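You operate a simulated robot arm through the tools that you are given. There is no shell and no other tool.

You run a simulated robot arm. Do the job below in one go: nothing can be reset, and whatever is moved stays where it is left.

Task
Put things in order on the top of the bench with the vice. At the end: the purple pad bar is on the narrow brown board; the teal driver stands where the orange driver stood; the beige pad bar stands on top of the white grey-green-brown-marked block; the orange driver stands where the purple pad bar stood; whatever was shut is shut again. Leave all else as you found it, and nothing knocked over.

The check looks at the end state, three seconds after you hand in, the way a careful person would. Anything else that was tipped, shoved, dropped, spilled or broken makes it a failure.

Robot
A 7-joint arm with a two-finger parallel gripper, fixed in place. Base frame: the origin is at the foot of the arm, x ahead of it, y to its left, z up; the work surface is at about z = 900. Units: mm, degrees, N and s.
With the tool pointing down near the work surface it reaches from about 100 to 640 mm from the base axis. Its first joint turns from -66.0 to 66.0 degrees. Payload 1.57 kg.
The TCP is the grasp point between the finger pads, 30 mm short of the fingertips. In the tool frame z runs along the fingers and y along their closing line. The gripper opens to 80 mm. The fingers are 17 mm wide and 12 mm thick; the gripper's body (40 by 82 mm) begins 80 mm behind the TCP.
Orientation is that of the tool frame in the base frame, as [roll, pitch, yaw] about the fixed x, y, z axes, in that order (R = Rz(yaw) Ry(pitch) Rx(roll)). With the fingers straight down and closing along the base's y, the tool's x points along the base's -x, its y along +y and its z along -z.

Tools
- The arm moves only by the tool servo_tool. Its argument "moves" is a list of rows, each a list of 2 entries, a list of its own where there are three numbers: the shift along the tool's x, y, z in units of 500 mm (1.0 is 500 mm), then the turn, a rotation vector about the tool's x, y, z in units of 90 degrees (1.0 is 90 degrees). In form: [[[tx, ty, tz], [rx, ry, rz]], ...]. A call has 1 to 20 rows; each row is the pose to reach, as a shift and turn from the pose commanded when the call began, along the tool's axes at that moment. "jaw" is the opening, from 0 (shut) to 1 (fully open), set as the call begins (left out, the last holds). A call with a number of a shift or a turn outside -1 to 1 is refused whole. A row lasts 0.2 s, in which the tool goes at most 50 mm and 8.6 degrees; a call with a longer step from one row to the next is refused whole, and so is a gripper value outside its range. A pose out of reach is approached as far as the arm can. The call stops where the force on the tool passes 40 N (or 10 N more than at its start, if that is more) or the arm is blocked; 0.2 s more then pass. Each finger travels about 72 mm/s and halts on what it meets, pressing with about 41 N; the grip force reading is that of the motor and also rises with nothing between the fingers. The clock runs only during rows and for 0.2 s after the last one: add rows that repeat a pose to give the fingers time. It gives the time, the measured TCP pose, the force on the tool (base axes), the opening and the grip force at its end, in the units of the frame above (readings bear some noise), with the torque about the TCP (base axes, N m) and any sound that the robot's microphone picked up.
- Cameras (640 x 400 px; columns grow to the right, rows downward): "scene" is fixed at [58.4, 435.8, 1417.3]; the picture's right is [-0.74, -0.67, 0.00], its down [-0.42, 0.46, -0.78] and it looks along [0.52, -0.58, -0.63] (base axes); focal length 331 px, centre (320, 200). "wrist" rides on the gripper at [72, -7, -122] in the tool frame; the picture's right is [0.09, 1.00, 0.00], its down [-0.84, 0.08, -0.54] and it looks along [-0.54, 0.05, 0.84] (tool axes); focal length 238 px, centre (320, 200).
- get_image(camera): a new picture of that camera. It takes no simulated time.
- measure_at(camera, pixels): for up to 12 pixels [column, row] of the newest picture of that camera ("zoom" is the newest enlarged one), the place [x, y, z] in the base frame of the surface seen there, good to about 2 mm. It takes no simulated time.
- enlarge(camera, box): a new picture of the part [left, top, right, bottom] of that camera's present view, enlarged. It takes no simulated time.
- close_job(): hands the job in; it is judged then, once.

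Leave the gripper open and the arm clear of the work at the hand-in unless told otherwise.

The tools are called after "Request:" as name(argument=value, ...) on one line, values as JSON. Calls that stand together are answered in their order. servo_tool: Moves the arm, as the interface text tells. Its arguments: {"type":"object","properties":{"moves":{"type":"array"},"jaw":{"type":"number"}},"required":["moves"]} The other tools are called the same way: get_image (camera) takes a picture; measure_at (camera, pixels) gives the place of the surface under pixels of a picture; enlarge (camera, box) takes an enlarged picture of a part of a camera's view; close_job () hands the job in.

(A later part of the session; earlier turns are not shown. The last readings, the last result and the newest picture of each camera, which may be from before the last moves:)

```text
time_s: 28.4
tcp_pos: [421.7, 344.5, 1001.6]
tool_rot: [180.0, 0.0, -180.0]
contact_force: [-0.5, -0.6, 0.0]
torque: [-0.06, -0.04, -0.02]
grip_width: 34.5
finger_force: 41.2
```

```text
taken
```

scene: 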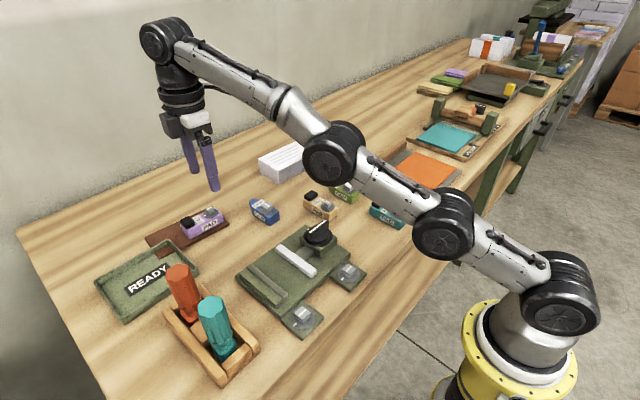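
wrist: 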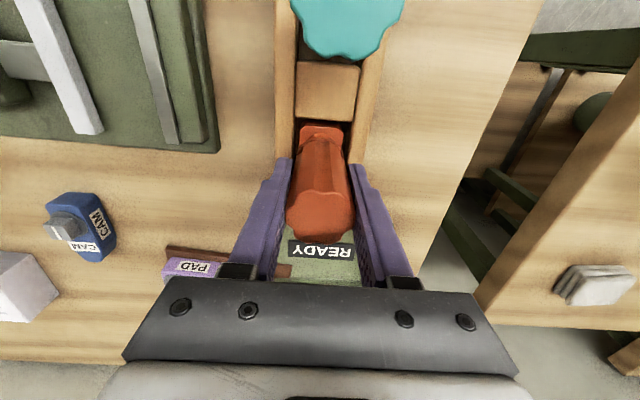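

Gripped at 34.5 mm with 41 N. I'll lift slowly, 30 mm first, and check that the driver comes free of the rack.

Request:
servo_tool(moves=[[[0, 0, -0.01], [0, 0, 0]], [[0, 0, -0.02], [0, 0, 0]], [[0, 0, -0.04], [0, 0, 0]], [[0, 0, -0.06], [0, 0, 0]], [[0, 0, -0.06], [0, 0, 0]]])

Request:
get_image(camera="wrist")

Request:
enlarge(camera="scene", box=[120, 200, 300, 390])

```text
time_s: 29.6
tcp_pos: [422.9, 342.4, 1031.5]
tool_rot: [180.0, -0.1, -180.0]
contact_force: [0.7, 0.5, -1.5]
torque: [0.02, 0.02, -0.03]
grip_width: 34.7
finger_force: 40.8
```

```text
taken
```

wrist: 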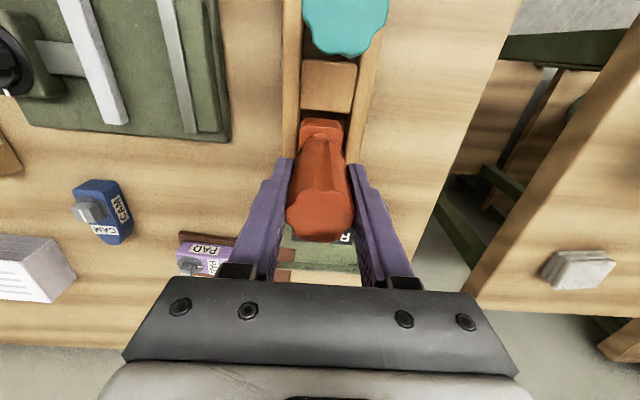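

```text
2.11 times, centred on (210, 295) of scene
```

zoom: 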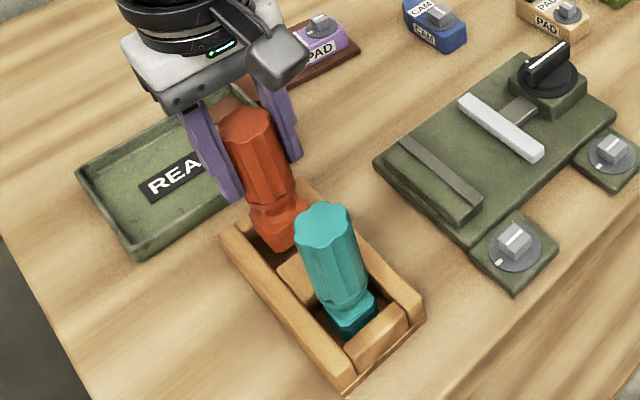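

The driver is rising free, upright. I'll lift on to z ≈ 1130 so its foot clears the teal driver's top.

Request:
servo_tool(moves=[[[0, 0, -0.05], [0, 0, 0]], [[0, 0, -0.1], [0, 0, 0]], [[0, 0, -0.15], [0, 0, 0]], [[0, 0, -0.2], [0, 0, 0]], [[0, 0, -0.2], [0, 0, 0]]])

Request:
get_image(camera="wrist")

Request:
get_image(camera="scene")

```text
time_s: 30.8
tcp_pos: [422.7, 341.8, 1127.3]
tool_rot: [-180.0, 0.1, -180.0]
contact_force: [-1.9, -0.8, -1.4]
torque: [0.02, 0.01, -0.03]
grip_width: 34.7
finger_force: 41.2
```

```text
taken
```

wrist: 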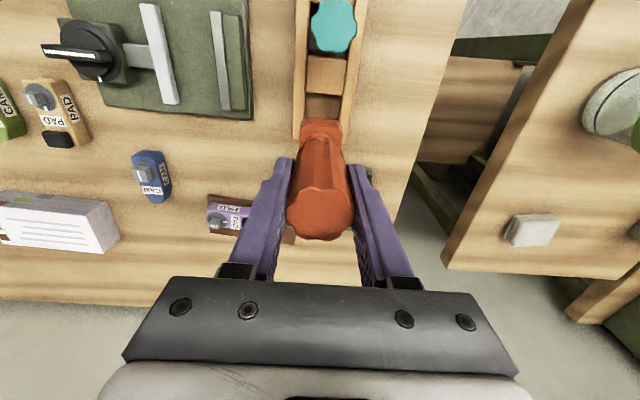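

```text
taken
```

scene: 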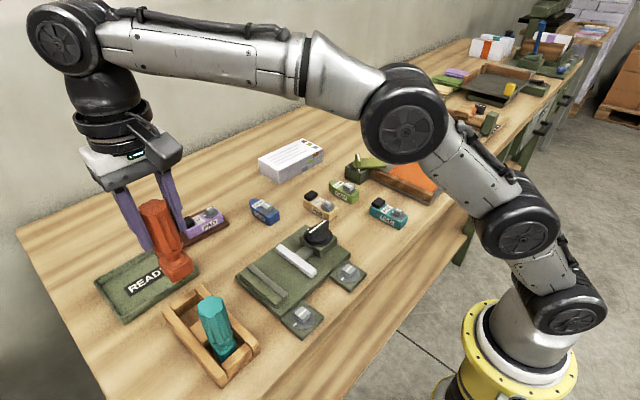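

The slot is empty and the orange driver hangs upright at z ≈ 1127. I'll carry it across to above the purple bar's old spot at (323, -10).

Request:
servo_tool(moves=[[[0.01, -0.0704, 0], [0, 0, 0]], [[0.025, -0.1407, 0], [0, 0, 0]], [[0.045, -0.2111, 0], [0, 0, 0]], [[0.0669, -0.2814, 0], [0, 0, 0]], [[0.0892, -0.3518, 0], [0, 0, 0]], [[0.1116, -0.4222, 0], [0, 0, 0]], [[0.1339, -0.4925, 0], [0, 0, 0]], [[0.1562, -0.5629, 0], [0, 0, 0]], [[0.1785, -0.6332, 0], [0, 0, 0]], [[0.2008, -0.7036, 0], [0, 0, 0]], [[0.2008, -0.7036, 0], [0, 0, 0]]])

Request:
get_image(camera="wrist")

Request:
get_image(camera="scene")

```text
time_s: 33.2
tcp_pos: [325.2, -7.9, 1130.9]
tool_rot: [-179.9, 0.1, -180.0]
contact_force: [0.0, 0.7, -1.2]
torque: [0.03, 0.0, 0.01]
grip_width: 34.7
finger_force: 41.0
```

```text
taken
```

wrist: 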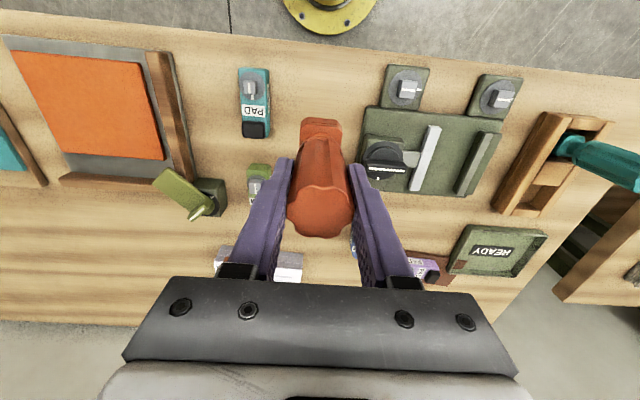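

```text
taken
```

scene: 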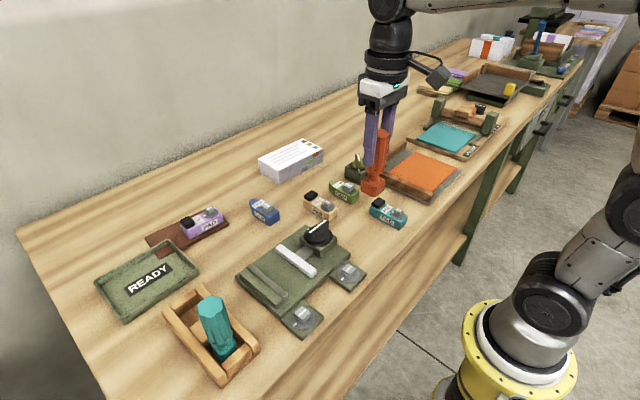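

Above the spot, reading (325, -8). I'll correct by 2 mm and lower to z ≈ 1012, then slowly feel for the bench.

Request:
servo_tool(moves=[[[0.004, -0.004, 0.06], [0, 0, 0]], [[0.004, -0.004, 0.12], [0, 0, 0]], [[0.004, -0.004, 0.18], [0, 0, 0]], [[0.004, -0.004, 0.22], [0, 0, 0]], [[0.004, -0.004, 0.236], [0, 0, 0]], [[0.004, -0.004, 0.236], [0, 0, 0]]])

Request:
get_image(camera="wrist")

Request:
enlarge(camera="scene", box=[300, 120, 440, 260])

```text
time_s: 34.6
tcp_pos: [320.0, -10.3, 1012.5]
tool_rot: [179.9, 0.0, 179.9]
contact_force: [0.3, 0.7, -1.9]
torque: [0.03, 0.03, 0.04]
grip_width: 34.7
finger_force: 41.0
```

```text
taken
```

wrist: 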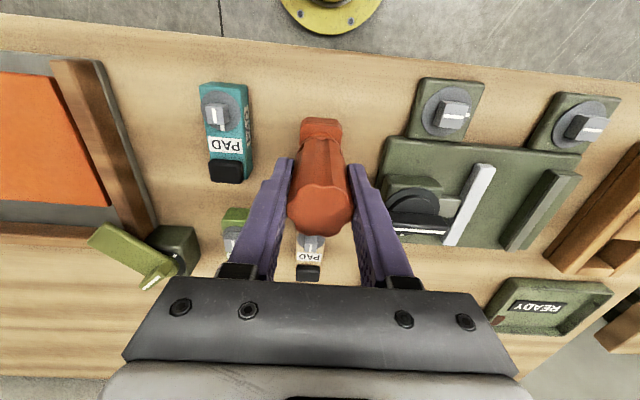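

```text
2.86 times, centred on (370, 190) of scene
```

zoom: 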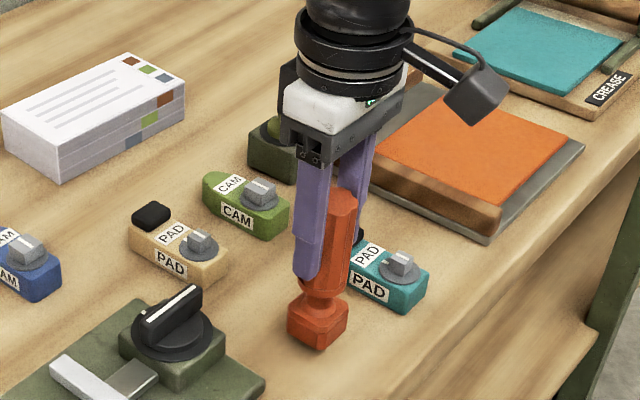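

The driver is just above the bench and clear of its neighbours. I'll measure its top and foot to check the place and uprightness.

Request:
measure_at(camera="wrist", pixels=[[321, 210], [292, 208], [350, 207], [321, 187], [321, 233], [321, 125], [302, 127], [341, 127]])

Request:
measure_at(camera="zoom", pixels=[[305, 320], [325, 335], [290, 335], [320, 345], [345, 325], [318, 300]])

```text
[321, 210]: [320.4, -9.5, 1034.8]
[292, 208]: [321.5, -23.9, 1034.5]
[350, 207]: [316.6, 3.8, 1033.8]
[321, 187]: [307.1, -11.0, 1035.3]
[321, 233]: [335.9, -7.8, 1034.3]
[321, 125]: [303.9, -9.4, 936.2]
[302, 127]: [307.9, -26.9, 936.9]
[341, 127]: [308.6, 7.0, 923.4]
```

```text
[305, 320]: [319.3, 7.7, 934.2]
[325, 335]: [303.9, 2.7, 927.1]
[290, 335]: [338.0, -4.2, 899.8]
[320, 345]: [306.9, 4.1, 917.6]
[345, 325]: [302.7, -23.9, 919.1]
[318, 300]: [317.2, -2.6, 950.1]
```

The driver's centre is (321.5, -10) and it is upright. Its top is 8 mm lower relative to the TCP than at the grasp, so it slipped a little, and its foot should be about 9 mm above the bench. I'll shift 1.5 mm in x and lower gently by 7 mm.

Request:
servo_tool(moves=[[[-0.003, 0, 0.004], [0, 0, 0]], [[-0.003, 0, 0.008], [0, 0, 0]], [[-0.003, 0, 0.012], [0, 0, 0]], [[-0.003, 0, 0.014], [0, 0, 0]], [[-0.003, 0, 0.014], [0, 0, 0]]])

Request:
enlarge(camera="scene", box=[330, 170, 420, 250])

```text
time_s: 35.8
tcp_pos: [322.6, -9.5, 1005.3]
tool_rot: [180.0, 0.0, 179.9]
contact_force: [-0.1, 0.9, -0.6]
torque: [0.03, 0.03, -0.01]
grip_width: 34.6
finger_force: 41.2
```

```text
5.00 times, centred on (375, 210) of scene
```

zoom: 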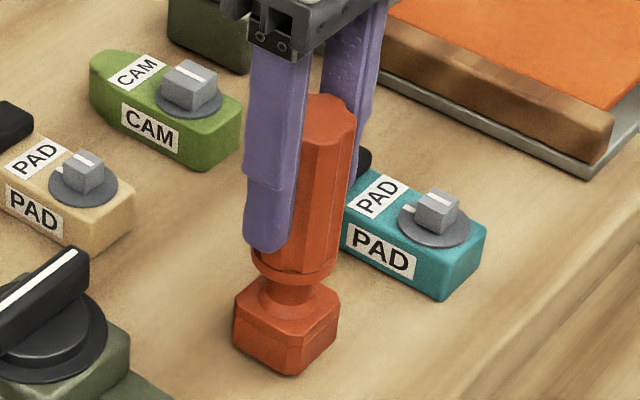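

No contact yet. I'll lower in fine steps, 4 mm more.

Request:
servo_tool(moves=[[[0, 0, 0.003], [0, 0, 0]], [[0, 0, 0.006], [0, 0, 0]], [[0, 0, 0.008], [0, 0, 0]], [[0, 0, 0.008], [0, 0, 0]]])

Request:
measure_at(camera="zoom", pixels=[[280, 370], [290, 340], [288, 378], [236, 335], [334, 330], [270, 366]])

```text
time_s: 36.8
tcp_pos: [321.8, -10.9, 1001.5]
tool_rot: [-180.0, 0.0, -179.9]
contact_force: [0.4, -0.8, 0.6]
torque: [-0.04, -0.01, -0.03]
grip_width: 34.7
finger_force: 40.6
```

```text
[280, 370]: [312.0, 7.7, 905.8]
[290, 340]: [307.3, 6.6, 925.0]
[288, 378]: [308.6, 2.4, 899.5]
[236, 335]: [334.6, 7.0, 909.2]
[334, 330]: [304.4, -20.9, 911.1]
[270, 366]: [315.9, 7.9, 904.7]
```

The weight reading went from about -1.5 to +0.6, so it may be just touching. I'll lower another 2 mm to confirm.

Request:
servo_tool(moves=[[[0, 0, 0.002], [0, 0, 0]], [[0, 0, 0.004], [0, 0, 0]], [[0, 0, 0.004], [0, 0, 0]]])

Request:
enlarge(camera="scene", box=[330, 170, 420, 250])

Request:
get_image(camera="wrist")

```text
time_s: 37.6
tcp_pos: [322.8, -9.2, 1000.0]
tool_rot: [179.9, 0.1, -179.9]
contact_force: [-1.5, -2.0, 10.3]
torque: [-0.29, 0.3, -0.07]
grip_width: 34.5
finger_force: 41.1
```

```text
5.00 times, centred on (375, 210) of scene
```

zoom: 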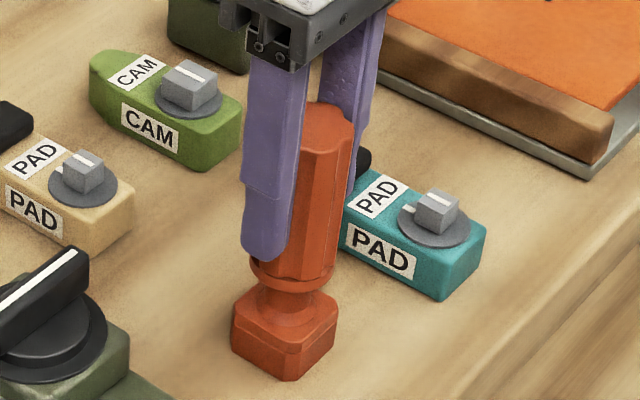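

```text
taken
```

wrist: 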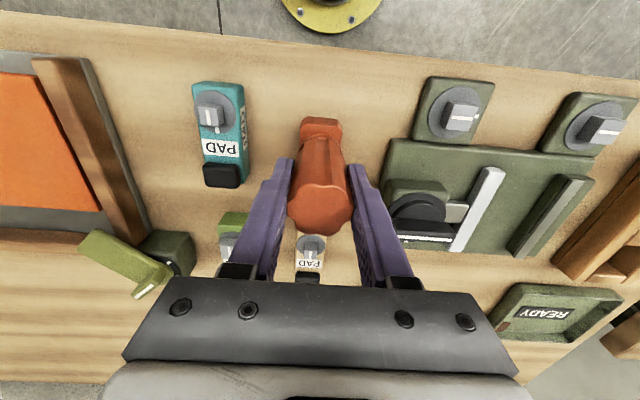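

It touches the bench with 10 N. I'll ease up 1 mm, then open the jaws to let it stand.

Request:
servo_tool(moves=[[[0, 0, -0.002], [0, 0, 0]], [[0, 0, -0.002], [0, 0, 0]]])

Request:
servo_tool(moves=[[[0, 0, 0], [0, 0, 0]], [[0, 0, 0], [0, 0, 0]], [[0, 0, 0], [0, 0, 0]], [[0, 0, 0], [0, 0, 0]], [[0, 0, 0], [0, 0, 0]]], jaw=0.9)

Request:
enlarge(camera="scene", box=[330, 170, 420, 250])

Request:
get_image(camera="wrist")

```text
time_s: 38.2
tcp_pos: [321.1, -9.2, 1000.6]
tool_rot: [180.0, 0.0, 180.0]
contact_force: [2.0, -1.5, 3.4]
torque: [-0.26, -0.22, -0.02]
grip_width: 34.7
finger_force: 40.9
```

```text
time_s: 39.4
tcp_pos: [321.4, -9.1, 1000.0]
tool_rot: [-180.0, 0.0, -180.0]
contact_force: [-0.5, -0.6, 0.6]
torque: [-0.03, 0.01, 0.0]
grip_width: 72.1
finger_force: 0.1
```

```text
5.00 times, centred on (375, 210) of scene
```

zoom: 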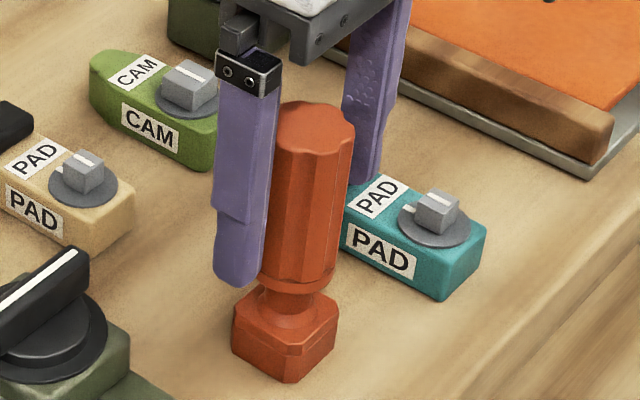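

```text
taken
```

wrist: 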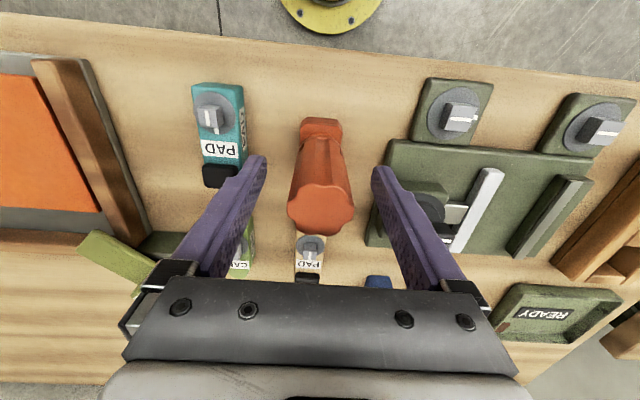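

The orange driver stands upright on its foot. I'll measure its top, then rise straight up.

Request:
measure_at(camera="wrist", pixels=[[321, 208], [291, 205], [350, 205], [321, 187], [321, 230], [320, 125]])

Request:
servo_tool(moves=[[[0, 0, -0.04], [0, 0, 0]], [[0, 0, -0.1], [0, 0, 0]], [[0, 0, -0.18], [0, 0, 0]], [[0, 0, -0.26], [0, 0, 0]], [[0, 0, -0.32], [0, 0, 0]], [[0, 0, -0.32], [0, 0, 0]]], jaw=1.0)

Request:
get_image(camera="scene")

Request:
enlarge(camera="scene", box=[140, 240, 280, 390])

```text
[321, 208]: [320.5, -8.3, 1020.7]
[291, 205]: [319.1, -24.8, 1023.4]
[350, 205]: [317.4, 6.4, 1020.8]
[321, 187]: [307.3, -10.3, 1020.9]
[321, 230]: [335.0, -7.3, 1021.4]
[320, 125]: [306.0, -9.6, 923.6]
```

```text
time_s: 40.8
tcp_pos: [321.3, -10.1, 1161.1]
tool_rot: [179.9, -0.1, -180.0]
contact_force: [-0.2, 0.3, 0.2]
torque: [-0.02, 0.05, 0.01]
grip_width: 80.0
finger_force: 0.0
```

```text
taken
```

scene: 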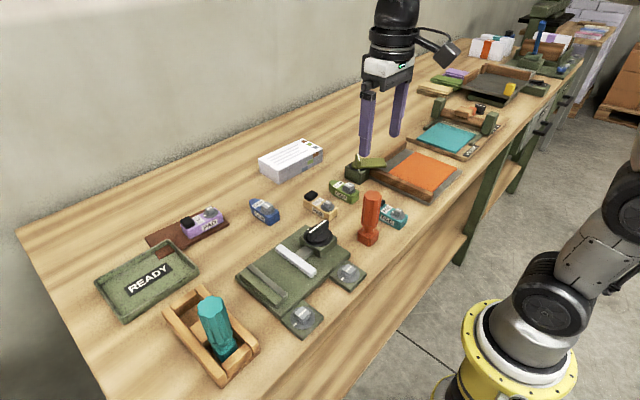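

```text
2.67 times, centred on (210, 315) of scene
```

zoom: 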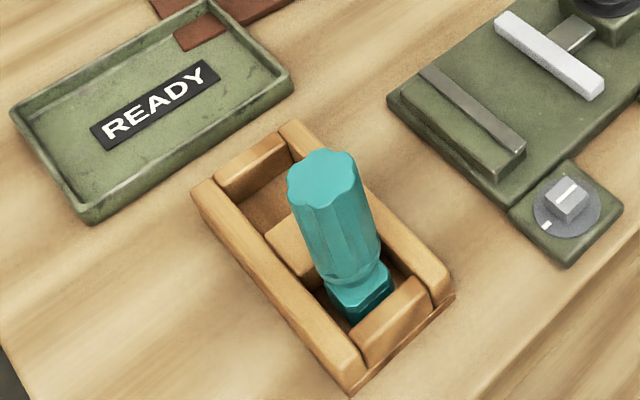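

The orange driver stands at about (321, -9) with its top at z = 1021. It is 121 mm tall, so the rack floor is at about 910. Next I'll go back over the rack for the teal driver and look at the empty slot.

Request:
servo_tool(moves=[[[-0.0034, 0.0712, 0], [0, 0, 0]], [[-0.0068, 0.1424, 0], [0, 0, 0]], [[-0.0102, 0.2136, 0], [0, 0, 0]], [[-0.0136, 0.2848, 0], [0, 0, 0]], [[-0.017, 0.356, 0], [0, 0, 0]], [[-0.0204, 0.4272, 0], [0, 0, 0]], [[-0.0238, 0.4984, 0], [0, 0, 0]], [[-0.0272, 0.5696, 0], [0, 0, 0]], [[-0.0306, 0.6408, 0], [0, 0, 0]], [[-0.034, 0.712, 0], [0, 0, 0]], [[-0.034, 0.712, 0], [0, 0, 0]]])

Request:
get_image(camera="wrist")

Request:
enlarge(camera="wrist", box=[270, 60, 370, 220])

```text
time_s: 43.2
tcp_pos: [339.7, 346.4, 1158.6]
tool_rot: [180.0, 0.0, 179.9]
contact_force: [0.2, 0.4, 0.0]
torque: [-0.02, -0.03, -0.01]
grip_width: 79.7
finger_force: 0.1
```

```text
taken
```

wrist: 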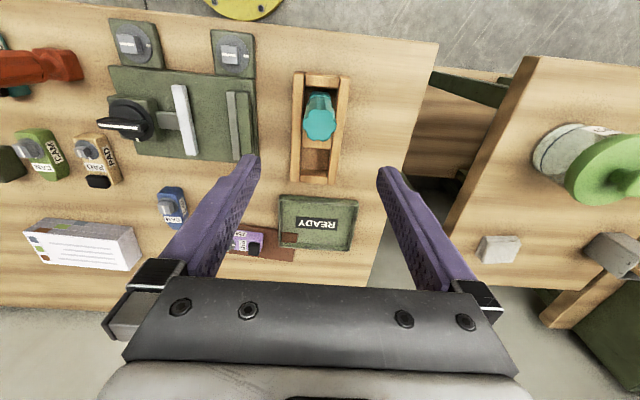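

```text
2.50 times, centred on (320, 140) of wrist
```

zoom: 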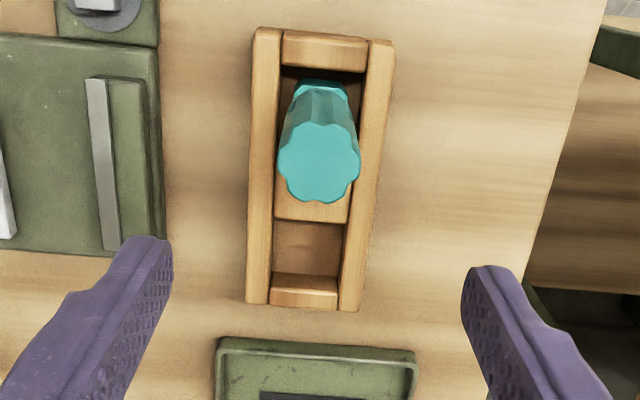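

The empty slot shows at zoom (308, 248). I'll measure its walls and the teal driver's top again.

Request:
measure_at(camera="zoom", pixels=[[310, 212], [310, 218], [305, 278], [305, 286], [270, 240], [268, 260], [350, 240], [347, 262], [308, 245], [308, 262], [280, 250], [338, 250]])

Request:
measure_at(camera="zoom", pixels=[[320, 162], [283, 162], [356, 160], [320, 127], [320, 198], [322, 85], [300, 90], [345, 90], [300, 208], [340, 208], [255, 295], [355, 300]])

```text
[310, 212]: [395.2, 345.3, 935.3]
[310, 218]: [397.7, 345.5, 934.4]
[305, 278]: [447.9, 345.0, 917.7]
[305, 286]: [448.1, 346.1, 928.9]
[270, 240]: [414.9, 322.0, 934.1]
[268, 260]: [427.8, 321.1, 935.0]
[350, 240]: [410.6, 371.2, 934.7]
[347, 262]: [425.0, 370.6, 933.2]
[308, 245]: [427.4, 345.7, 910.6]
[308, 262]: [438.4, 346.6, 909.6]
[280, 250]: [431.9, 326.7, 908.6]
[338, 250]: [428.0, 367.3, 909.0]
```

```text
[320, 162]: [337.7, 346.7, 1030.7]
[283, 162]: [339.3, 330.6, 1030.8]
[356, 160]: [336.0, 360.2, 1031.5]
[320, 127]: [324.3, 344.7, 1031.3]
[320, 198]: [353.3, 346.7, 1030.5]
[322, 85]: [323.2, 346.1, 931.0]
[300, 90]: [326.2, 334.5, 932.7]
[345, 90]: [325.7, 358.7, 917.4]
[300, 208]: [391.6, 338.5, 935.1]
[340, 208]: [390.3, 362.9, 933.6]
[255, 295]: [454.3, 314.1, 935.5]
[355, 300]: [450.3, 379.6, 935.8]
```

The slot spans x 398–447 and y 324–369, with its floor at z ≈ 910 and its centre at (423, 346). The teal driver is at (338.8, 345.5). I'll go down around the teal handle.

Request:
servo_tool(moves=[[[0.0018, -0.0018, 0.08], [0, 0, 0]], [[0.0018, -0.0018, 0.16], [0, 0, 0]], [[0.0018, -0.0018, 0.24], [0, 0, 0]], [[0.0018, -0.0018, 0.29], [0, 0, 0]], [[0.0018, -0.0018, 0.323], [0, 0, 0]], [[0.0018, -0.0018, 0.323], [0, 0, 0]]])

Request:
get_image(camera="wrist")

Request:
enlarge(camera="scene", box=[130, 220, 290, 390])

```text
time_s: 44.6
tcp_pos: [335.1, 344.7, 997.8]
tool_rot: [180.0, 0.0, -180.0]
contact_force: [0.4, -0.2, 0.8]
torque: [-0.03, 0.03, -0.02]
grip_width: 80.1
finger_force: 0.0
```

```text
taken
```

wrist: 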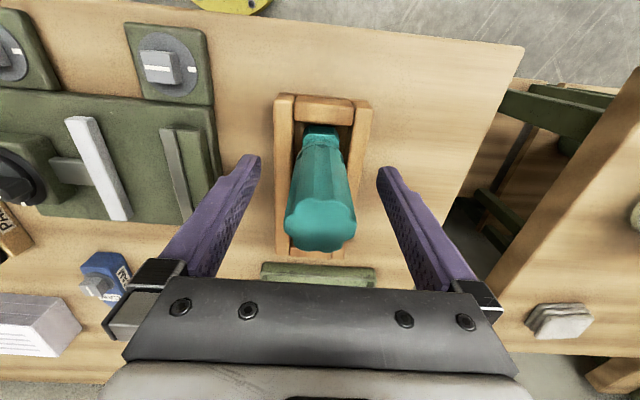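

```text
2.35 times, centred on (210, 305) of scene
```

zoom: 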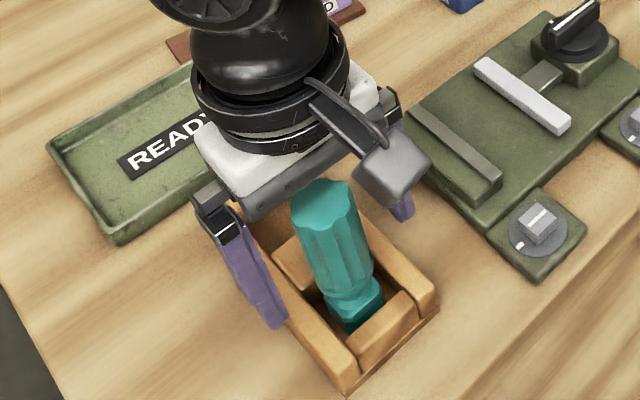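

The reading shows x = 335, while the driver is at 338.8. I'll shift 3.5 mm in +x to centre, check, then close.

Request:
servo_tool(moves=[[[-0.007, 0.001, 0], [0, 0, 0]], [[-0.007, 0.001, 0], [0, 0, 0]]])

Request:
get_image(camera="wrist")

Request:
measure_at(camera="wrist", pixels=[[320, 213], [290, 212], [350, 210], [320, 195], [320, 236], [320, 130]])

```text
time_s: 45.2
tcp_pos: [341.1, 345.3, 997.2]
tool_rot: [180.0, 0.1, 179.9]
contact_force: [-1.5, -0.3, 0.1]
torque: [-0.02, 0.02, 0.01]
grip_width: 80.0
finger_force: 0.0
```

```text
taken
```

wrist: 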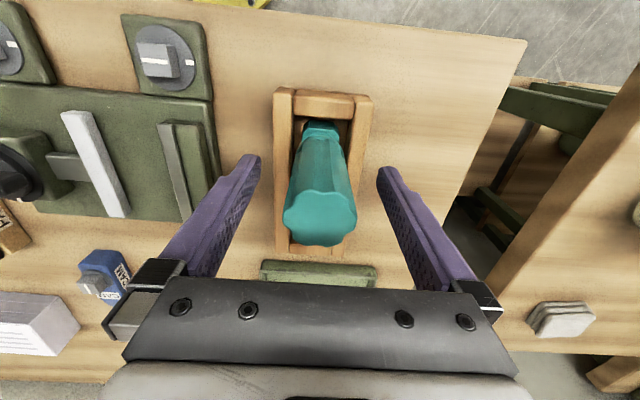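

```text
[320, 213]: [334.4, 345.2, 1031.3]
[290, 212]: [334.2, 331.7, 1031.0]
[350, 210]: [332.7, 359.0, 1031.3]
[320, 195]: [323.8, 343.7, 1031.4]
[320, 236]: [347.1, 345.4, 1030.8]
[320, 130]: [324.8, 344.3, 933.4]
```

The offset between TCP and teal centre is now within about 1–2 mm. I'll close on the teal handle and hold a little longer.

Request:
servo_tool(moves=[[[0, 0, 0], [0, 0, 0]], [[0, 0, 0], [0, 0, 0]], [[0, 0, 0], [0, 0, 0]], [[0, 0, 0], [0, 0, 0]], [[0, 0, 0], [0, 0, 0]], [[0, 0, 0], [0, 0, 0]]], jaw=0.0)

Request:
get_image(camera="wrist")

Request:
measure_at(camera="wrist", pixels=[[320, 213], [300, 212], [340, 210], [320, 195], [320, 236], [320, 130]])

```text
time_s: 46.6
tcp_pos: [340.3, 346.0, 997.0]
tool_rot: [-180.0, -0.1, 180.0]
contact_force: [-0.5, -0.4, 0.5]
torque: [0.11, 0.0, 0.03]
grip_width: 34.6
finger_force: 40.8
```

```text
taken
```

wrist: 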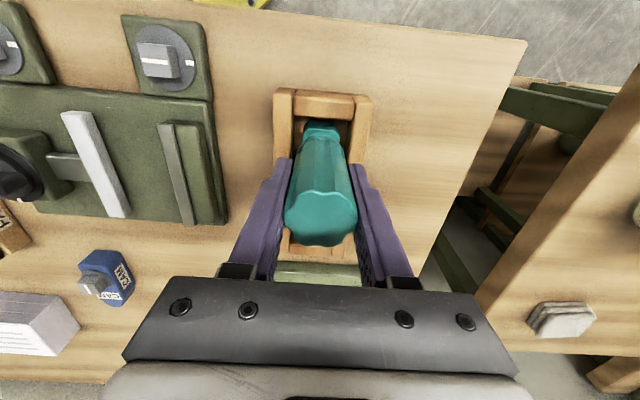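

```text
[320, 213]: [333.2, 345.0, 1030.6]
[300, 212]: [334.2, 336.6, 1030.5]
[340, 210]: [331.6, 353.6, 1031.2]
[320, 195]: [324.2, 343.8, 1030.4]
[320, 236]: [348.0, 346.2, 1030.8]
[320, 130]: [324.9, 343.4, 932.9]
```

Held at 34.6 mm. I'll lift slowly, about 70 mm.

Request:
servo_tool(moves=[[[0, 0, -0.006], [0, 0, 0]], [[0, 0, -0.014], [0, 0, 0]], [[0, 0, -0.026], [0, 0, 0]], [[0, 0, -0.04], [0, 0, 0]], [[0, 0, -0.056], [0, 0, 0]], [[0, 0, -0.072], [0, 0, 0]], [[0, 0, -0.09], [0, 0, 0]], [[0, 0, -0.11], [0, 0, 0]], [[0, 0, -0.13], [0, 0, 0]], [[0, 0, -0.146], [0, 0, 0]], [[0, 0, -0.146], [0, 0, 0]]])

Request:
get_image(camera="wrist")

Request:
enlarge(camera="scene", box=[130, 200, 290, 390])

```text
time_s: 49.0
tcp_pos: [341.7, 346.7, 1071.9]
tool_rot: [179.9, 0.0, 179.9]
contact_force: [0.5, -0.4, -1.2]
torque: [0.01, 0.01, 0.0]
grip_width: 34.5
finger_force: 40.6
```

```text
taken
```

wrist: 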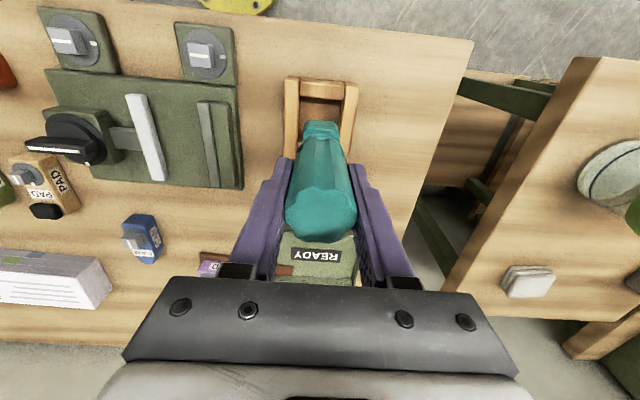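

```text
2.11 times, centred on (210, 295) of scene
```

zoom: 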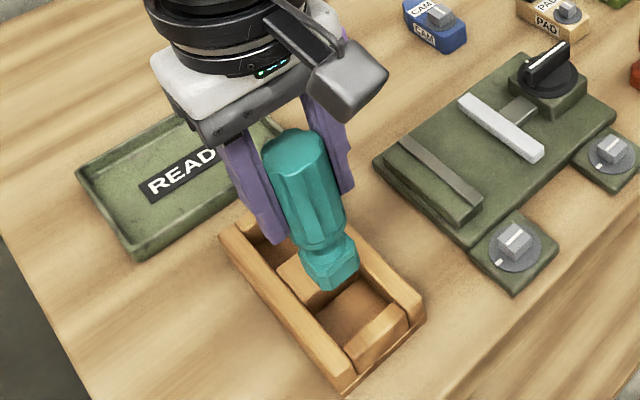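

Lifted. I'll measure the held driver's top and foot to get its position relative to the TCP.

Request:
measure_at(camera="wrist", pixels=[[320, 213], [290, 212], [352, 210], [320, 192], [320, 236], [322, 126], [306, 128], [338, 128], [320, 240]])

Request:
enlarge(camera="wrist", box=[260, 70, 380, 260])

```text
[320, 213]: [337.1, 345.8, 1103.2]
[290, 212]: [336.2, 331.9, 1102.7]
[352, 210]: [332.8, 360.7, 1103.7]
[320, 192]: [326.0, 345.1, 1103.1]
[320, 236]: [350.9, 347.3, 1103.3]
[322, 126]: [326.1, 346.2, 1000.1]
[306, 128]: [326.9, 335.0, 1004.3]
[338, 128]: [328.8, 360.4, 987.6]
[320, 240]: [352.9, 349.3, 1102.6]
```

```text
2.11 times, centred on (320, 165) of wrist
```

zoom: 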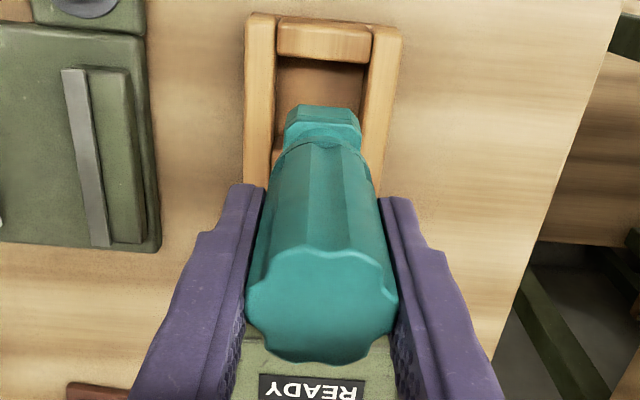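

The top is at 1103 and the foot bottom at about 982, so there was little slip. The driver's centre is at x ≈ 339, y ≈ 346. I'll move 84 mm in +x to stand over the empty slot.

Request:
servo_tool(moves=[[[-0.042, 0, 0], [0, 0, 0]], [[-0.084, 0, 0], [0, 0, 0]], [[-0.126, 0, 0], [0, 0, 0]], [[-0.1686, 0, 0], [0, 0, 0]], [[-0.1686, 0, 0], [0, 0, 0]], [[-0.1686, 0, 0], [0, 0, 0]]])

Request:
get_image(camera="wrist")

Request:
measure_at(camera="wrist", pixels=[[320, 213], [290, 212], [352, 210], [320, 192], [320, 238], [322, 126], [306, 128], [338, 128]])

Request:
enlarge(camera="scene", box=[120, 200, 280, 390])

```text
time_s: 50.4
tcp_pos: [424.2, 346.3, 1070.3]
tool_rot: [179.9, 0.0, 180.0]
contact_force: [-0.5, -0.1, -2.1]
torque: [0.05, 0.03, -0.02]
grip_width: 34.6
finger_force: 41.3
```

```text
taken
```

wrist: 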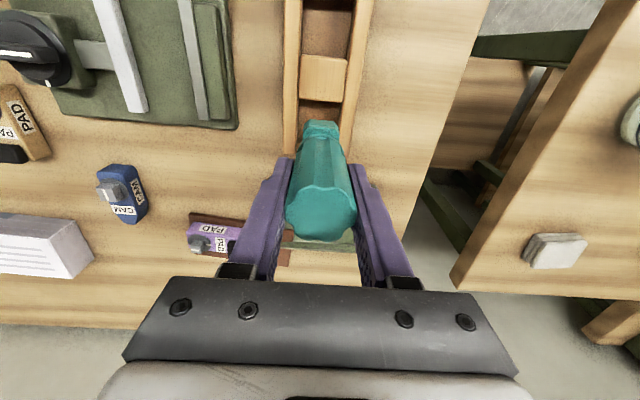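

```text
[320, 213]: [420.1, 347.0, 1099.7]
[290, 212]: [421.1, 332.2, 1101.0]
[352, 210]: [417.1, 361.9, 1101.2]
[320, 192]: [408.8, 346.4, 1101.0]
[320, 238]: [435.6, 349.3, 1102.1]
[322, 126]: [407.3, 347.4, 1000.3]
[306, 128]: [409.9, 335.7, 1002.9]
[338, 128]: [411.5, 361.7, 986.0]
```

```text
2.11 times, centred on (200, 295) of scene
```

zoom: 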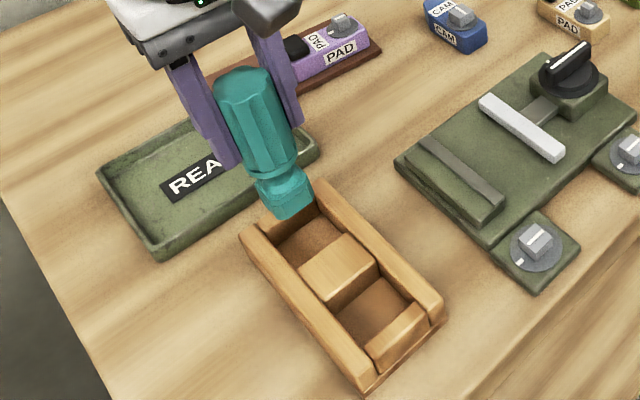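

The foot's front edge is at x = 407 (the orange one's was 406.8) and y is about 347, so it lines up with the slot. I'll lower to just above the rack and look.

Request:
servo_tool(moves=[[[0, -0.002, 0.02], [0, 0, 0]], [[0, -0.002, 0.04], [0, 0, 0]], [[0, -0.002, 0.06], [0, 0, 0]], [[0, -0.002, 0.072], [0, 0, 0]], [[0, -0.002, 0.072], [0, 0, 0]]])

Request:
get_image(camera="wrist")

Request:
enlarge(camera="wrist", box=[260, 70, 380, 260])

Request:
enlarge(camera="scene", box=[140, 230, 260, 370])

```text
time_s: 51.6
tcp_pos: [425.2, 344.4, 1035.8]
tool_rot: [180.0, -0.1, -180.0]
contact_force: [-0.5, -0.5, -1.7]
torque: [-0.03, 0.0, 0.02]
grip_width: 34.6
finger_force: 40.7
```

```text
taken
```

wrist: 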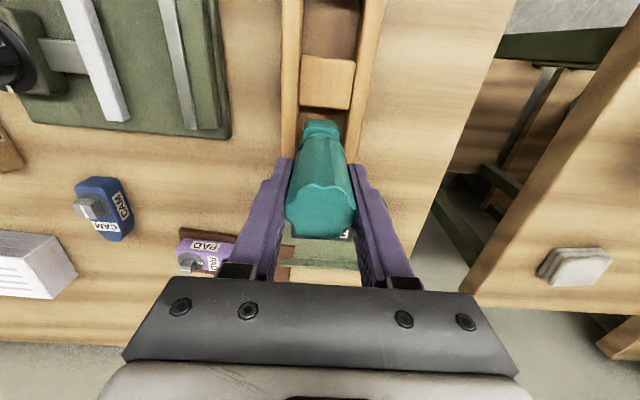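

```text
2.11 times, centred on (320, 165) of wrist
```

zoom: 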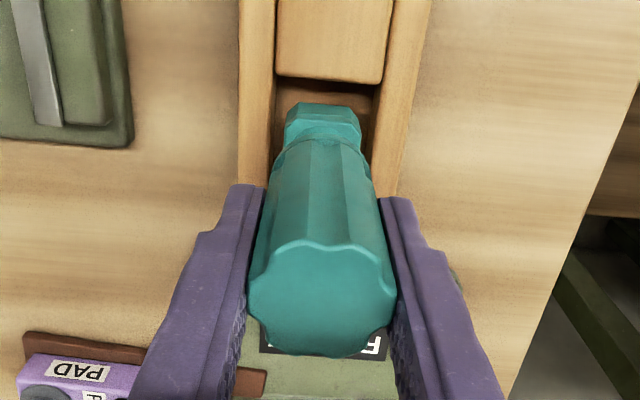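

```text
2.86 times, centred on (200, 300) of scene
```

zoom: 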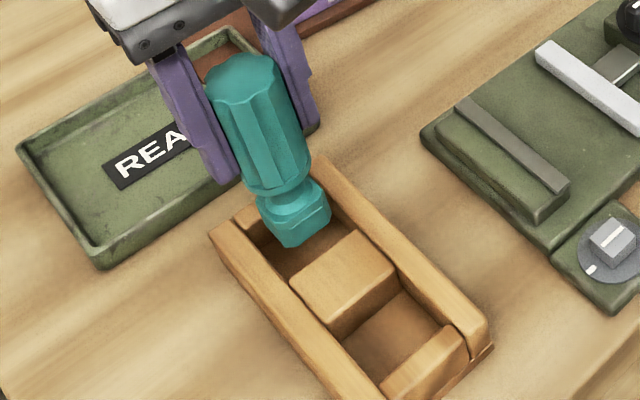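

I'll check the foot's place against the slot walls before I insert.

Request:
get_image(camera="wrist")

Request:
measure_at(camera="wrist", pixels=[[320, 123], [305, 125], [336, 125], [297, 120], [352, 120], [325, 104], [320, 210], [290, 208], [352, 207], [320, 190], [320, 235]])

Request:
measure_at(camera="zoom", pixels=[[270, 210], [285, 238], [258, 215], [325, 205], [240, 205], [320, 175]])

```text
taken
```

wrist: 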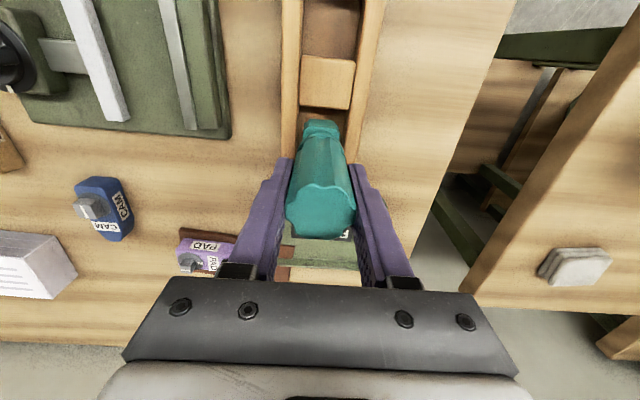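

```text
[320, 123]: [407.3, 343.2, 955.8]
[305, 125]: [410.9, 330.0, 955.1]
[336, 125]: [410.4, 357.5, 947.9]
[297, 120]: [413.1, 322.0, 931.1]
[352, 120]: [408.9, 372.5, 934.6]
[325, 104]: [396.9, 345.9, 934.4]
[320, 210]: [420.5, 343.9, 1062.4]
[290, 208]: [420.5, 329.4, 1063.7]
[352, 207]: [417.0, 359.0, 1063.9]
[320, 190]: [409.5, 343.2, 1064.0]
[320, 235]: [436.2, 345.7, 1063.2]
```

```text
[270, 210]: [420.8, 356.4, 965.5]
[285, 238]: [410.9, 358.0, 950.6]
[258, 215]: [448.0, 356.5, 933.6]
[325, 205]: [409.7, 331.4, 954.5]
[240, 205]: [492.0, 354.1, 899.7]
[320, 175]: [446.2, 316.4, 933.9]
```

The foot spans y 329.5–358 with its front edge at x = 407, matching the orange driver's old place. The bottom is at about 942, so I'll lower 29 mm into the slot and then feel for the floor.

Request:
servo_tool(moves=[[[0, 0, 0.014], [0, 0, 0]], [[0, 0, 0.028], [0, 0, 0]], [[0, 0, 0.042], [0, 0, 0]], [[0, 0, 0.052], [0, 0, 0]], [[0, 0, 0.058], [0, 0, 0]], [[0, 0, 0.058], [0, 0, 0]]])

Request:
get_image(camera="wrist")

Request:
enlarge(camera="scene", box=[140, 230, 260, 370])

```text
time_s: 53.0
tcp_pos: [426.1, 344.3, 1006.2]
tool_rot: [180.0, 0.0, 179.9]
contact_force: [0.1, -0.8, -1.5]
torque: [-0.05, -0.05, 0.0]
grip_width: 34.6
finger_force: 41.3
```

```text
taken
```

wrist: 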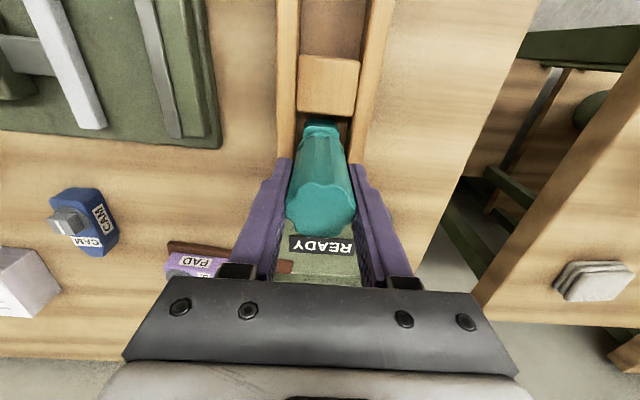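

```text
2.86 times, centred on (200, 300) of scene
```

zoom: 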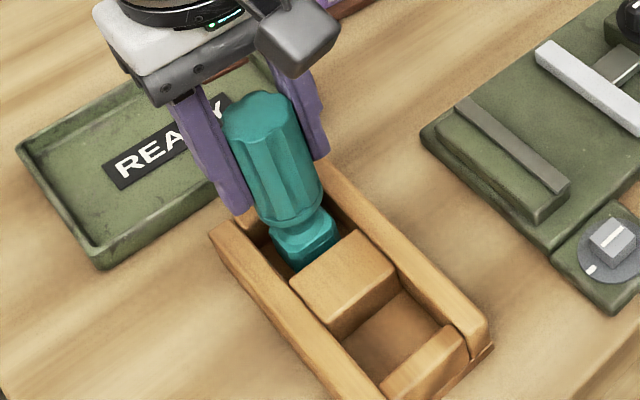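

The foot is inside the slot with no contact yet. I'll lower another 4 mm in fine steps to find the floor.

Request:
servo_tool(moves=[[[0, 0, 0.003], [0, 0, 0]], [[0, 0, 0.006], [0, 0, 0]], [[0, 0, 0.008], [0, 0, 0]], [[0, 0, 0.008], [0, 0, 0]]])

Request:
measure_at(camera="wrist", pixels=[[320, 205], [292, 204], [350, 202], [320, 187], [320, 230], [320, 125], [305, 128], [335, 128]])

```text
time_s: 54.0
tcp_pos: [424.0, 344.4, 1003.4]
tool_rot: [179.9, 0.2, -180.0]
contact_force: [-0.2, -2.4, 6.2]
torque: [-0.39, 0.18, -0.01]
grip_width: 34.7
finger_force: 41.2
```

```text
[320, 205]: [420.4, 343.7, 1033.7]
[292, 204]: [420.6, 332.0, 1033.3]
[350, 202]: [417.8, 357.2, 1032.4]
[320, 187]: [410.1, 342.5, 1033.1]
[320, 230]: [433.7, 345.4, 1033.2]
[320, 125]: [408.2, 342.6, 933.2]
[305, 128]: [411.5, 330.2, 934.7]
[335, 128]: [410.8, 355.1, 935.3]
```

There is 6 N of contact up, so the foot is on the rack floor. I'll open the jaws.

Request:
servo_tool(moves=[[[0, 0, 0], [0, 0, 0]], [[0, 0, 0], [0, 0, 0]], [[0, 0, 0], [0, 0, 0]], [[0, 0, 0], [0, 0, 0]], [[0, 0, 0], [0, 0, 0]]], jaw=1.0)

Request:
get_image(camera="wrist")

Request:
enlarge(camera="scene", box=[140, 230, 260, 370])

```text
time_s: 55.2
tcp_pos: [425.2, 343.7, 1003.3]
tool_rot: [179.9, 0.0, 180.0]
contact_force: [0.3, 0.1, -0.1]
torque: [0.01, -0.01, -0.01]
grip_width: 79.7
finger_force: 0.2
```

```text
taken
```

wrist: 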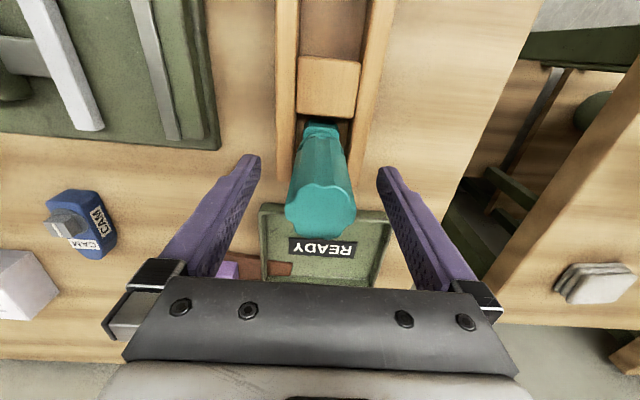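

```text
2.86 times, centred on (200, 300) of scene
```

zoom: 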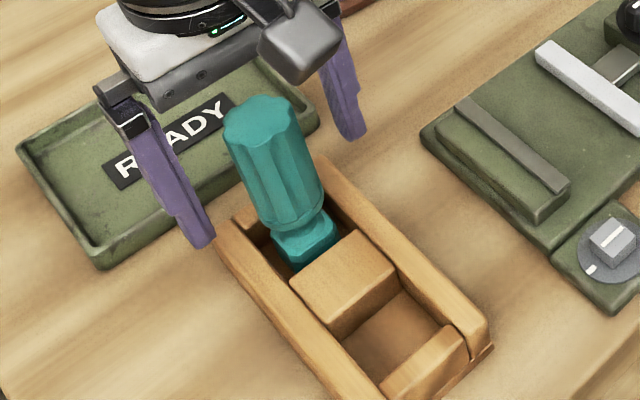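

The teal driver stands upright in the orange driver's slot. I'll measure it, then rise straight up.

Request:
measure_at(camera="wrist", pixels=[[320, 208], [288, 207], [354, 205], [320, 187], [320, 234], [320, 125]])

Request:
servo_tool(moves=[[[0, 0, -0.03], [0, 0, 0]], [[0, 0, -0.08], [0, 0, 0]], [[0, 0, -0.15], [0, 0, 0]], [[0, 0, -0.22], [0, 0, 0]], [[0, 0, -0.27], [0, 0, 0]], [[0, 0, -0.27], [0, 0, 0]]])

Request:
get_image(camera="scene")

```text
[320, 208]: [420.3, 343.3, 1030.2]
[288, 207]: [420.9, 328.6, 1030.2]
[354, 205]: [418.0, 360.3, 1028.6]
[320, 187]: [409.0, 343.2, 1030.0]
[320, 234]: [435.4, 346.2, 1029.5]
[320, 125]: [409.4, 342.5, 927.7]
```

```text
time_s: 56.6
tcp_pos: [423.3, 344.3, 1135.2]
tool_rot: [179.9, 0.0, 179.9]
contact_force: [-0.1, -1.1, -0.1]
torque: [0.01, -0.02, 0.01]
grip_width: 80.0
finger_force: 0.0
```

```text
taken
```

scene: 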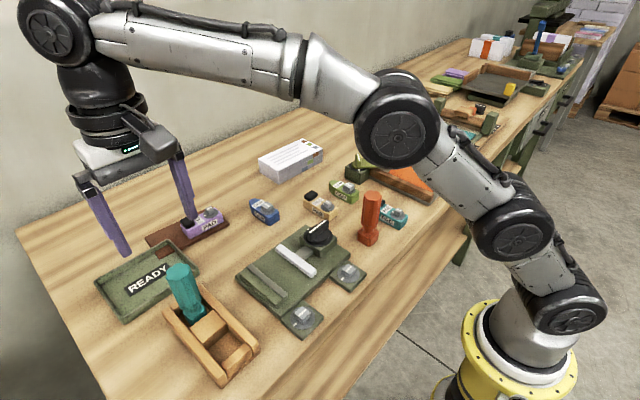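

The teal driver's top is at z ≈ 1030 in the slot, just as the orange one's was. Next is the beige bar: I'll travel at height to above it at about (440, -7).

Request:
servo_tool(moves=[[[-0.0034, -0.0702, 0], [0, 0, 0]], [[-0.0068, -0.1404, 0], [0, 0, 0]], [[-0.0102, -0.2106, 0], [0, 0, 0]], [[-0.0136, -0.2808, 0], [0, 0, 0]], [[-0.017, -0.351, 0], [0, 0, 0]], [[-0.0204, -0.4212, 0.02], [0, 0, 0]], [[-0.0238, -0.4914, 0.04], [0, 0, 0]], [[-0.0272, -0.5616, 0.06], [0, 0, 0]], [[-0.0306, -0.6318, 0.08], [0, 0, 0]], [[-0.034, -0.702, 0.1], [0, 0, 0]], [[-0.034, -0.702, 0.1], [0, 0, 0]]])

Request:
get_image(camera="wrist")

Request:
enlarge(camera="wrist", box=[230, 60, 410, 240])

```text
time_s: 59.0
tcp_pos: [442.4, -5.8, 1086.3]
tool_rot: [180.0, 0.0, 180.0]
contact_force: [-1.2, 0.0, 0.5]
torque: [0.03, 0.02, 0.02]
grip_width: 80.1
finger_force: 0.0
```

```text
taken
```

wrist: 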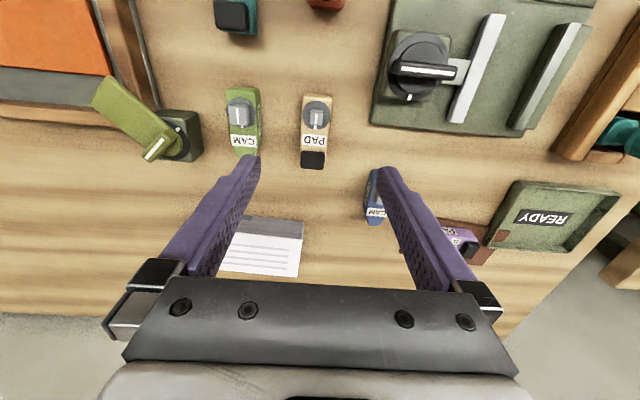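

```text
2.22 times, centred on (320, 150) of wrist
```

zoom: 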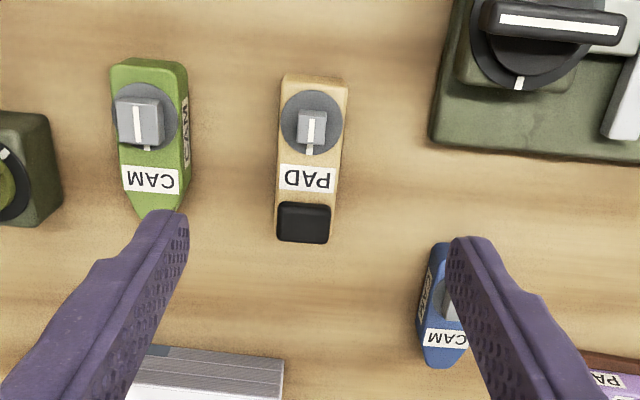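

The beige bar is at zoom (310, 160), with the green CAM bar to its left and the blue CAM bar beyond to the right. I'll measure all of them and the white block's near edge.

Request:
measure_at(camera="zoom", pixels=[[286, 84], [343, 84], [278, 165], [337, 165], [277, 195], [334, 195], [312, 79], [303, 235], [188, 130], [190, 100], [430, 290], [436, 125]])

Request:
measure_at(camera="wrist", pixels=[[240, 227], [270, 233], [300, 238], [296, 275], [232, 265], [303, 222], [265, 215], [372, 190], [375, 215], [190, 115], [195, 160], [258, 145]])

```text
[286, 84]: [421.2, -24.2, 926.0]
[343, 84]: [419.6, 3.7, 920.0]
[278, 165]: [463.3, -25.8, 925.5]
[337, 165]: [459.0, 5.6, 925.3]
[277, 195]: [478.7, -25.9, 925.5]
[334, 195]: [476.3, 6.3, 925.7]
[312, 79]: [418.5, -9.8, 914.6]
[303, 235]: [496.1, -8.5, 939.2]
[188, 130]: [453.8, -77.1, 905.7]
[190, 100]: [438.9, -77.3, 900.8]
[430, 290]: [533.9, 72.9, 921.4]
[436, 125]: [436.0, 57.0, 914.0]
```

```text
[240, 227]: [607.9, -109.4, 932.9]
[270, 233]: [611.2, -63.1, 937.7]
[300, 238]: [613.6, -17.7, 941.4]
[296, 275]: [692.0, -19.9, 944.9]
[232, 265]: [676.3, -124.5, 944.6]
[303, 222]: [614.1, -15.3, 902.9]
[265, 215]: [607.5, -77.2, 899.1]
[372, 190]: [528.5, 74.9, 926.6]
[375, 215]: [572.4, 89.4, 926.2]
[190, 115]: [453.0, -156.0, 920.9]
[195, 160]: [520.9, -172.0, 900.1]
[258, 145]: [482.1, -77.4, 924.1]
```

The beige bar's centre is (458, -9.7), with 50 mm clear on each side. I'll go down around it to TCP z ≈ 935.

Request:
servo_tool(moves=[[[-0.0156, -0.0039, 0.06], [0, 0, 0]], [[-0.0312, -0.0078, 0.12], [0, 0, 0]], [[-0.0312, -0.0078, 0.19], [0, 0, 0]], [[-0.0312, -0.0078, 0.25], [0, 0, 0]], [[-0.0312, -0.0078, 0.285], [0, 0, 0]], [[-0.0312, -0.0078, 0.303], [0, 0, 0]], [[-0.0312, -0.0078, 0.303], [0, 0, 0]]], jaw=0.8)

Request:
get_image(camera="wrist")

Request:
get_image(camera="scene")

Request:
enlarge(camera="scene", box=[260, 120, 420, 260])

```text
time_s: 60.6
tcp_pos: [457.5, -11.4, 937.2]
tool_rot: [-180.0, 0.0, 180.0]
contact_force: [0.4, 0.6, 0.2]
torque: [0.0, -0.02, 0.01]
grip_width: 63.7
finger_force: 0.1
```

```text
taken
```

wrist: 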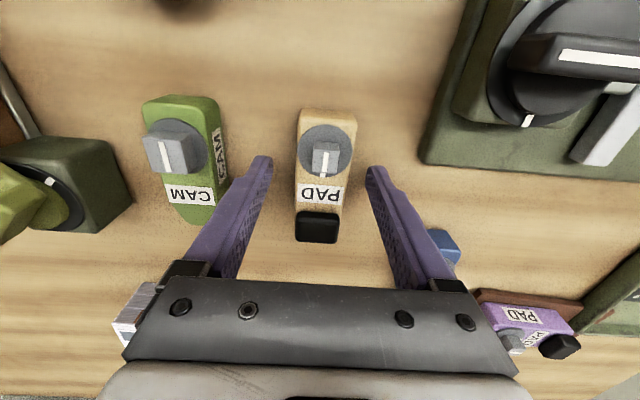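

```text
taken
```

scene: 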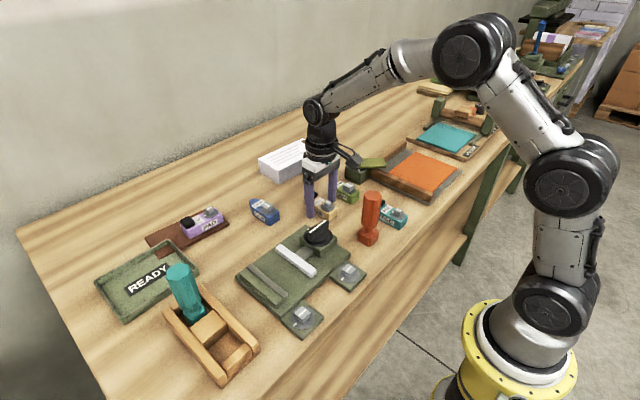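

```text
2.86 times, centred on (340, 190) of scene
```

zoom: 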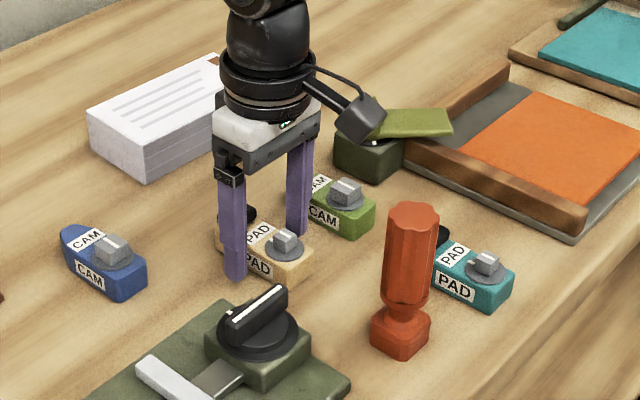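

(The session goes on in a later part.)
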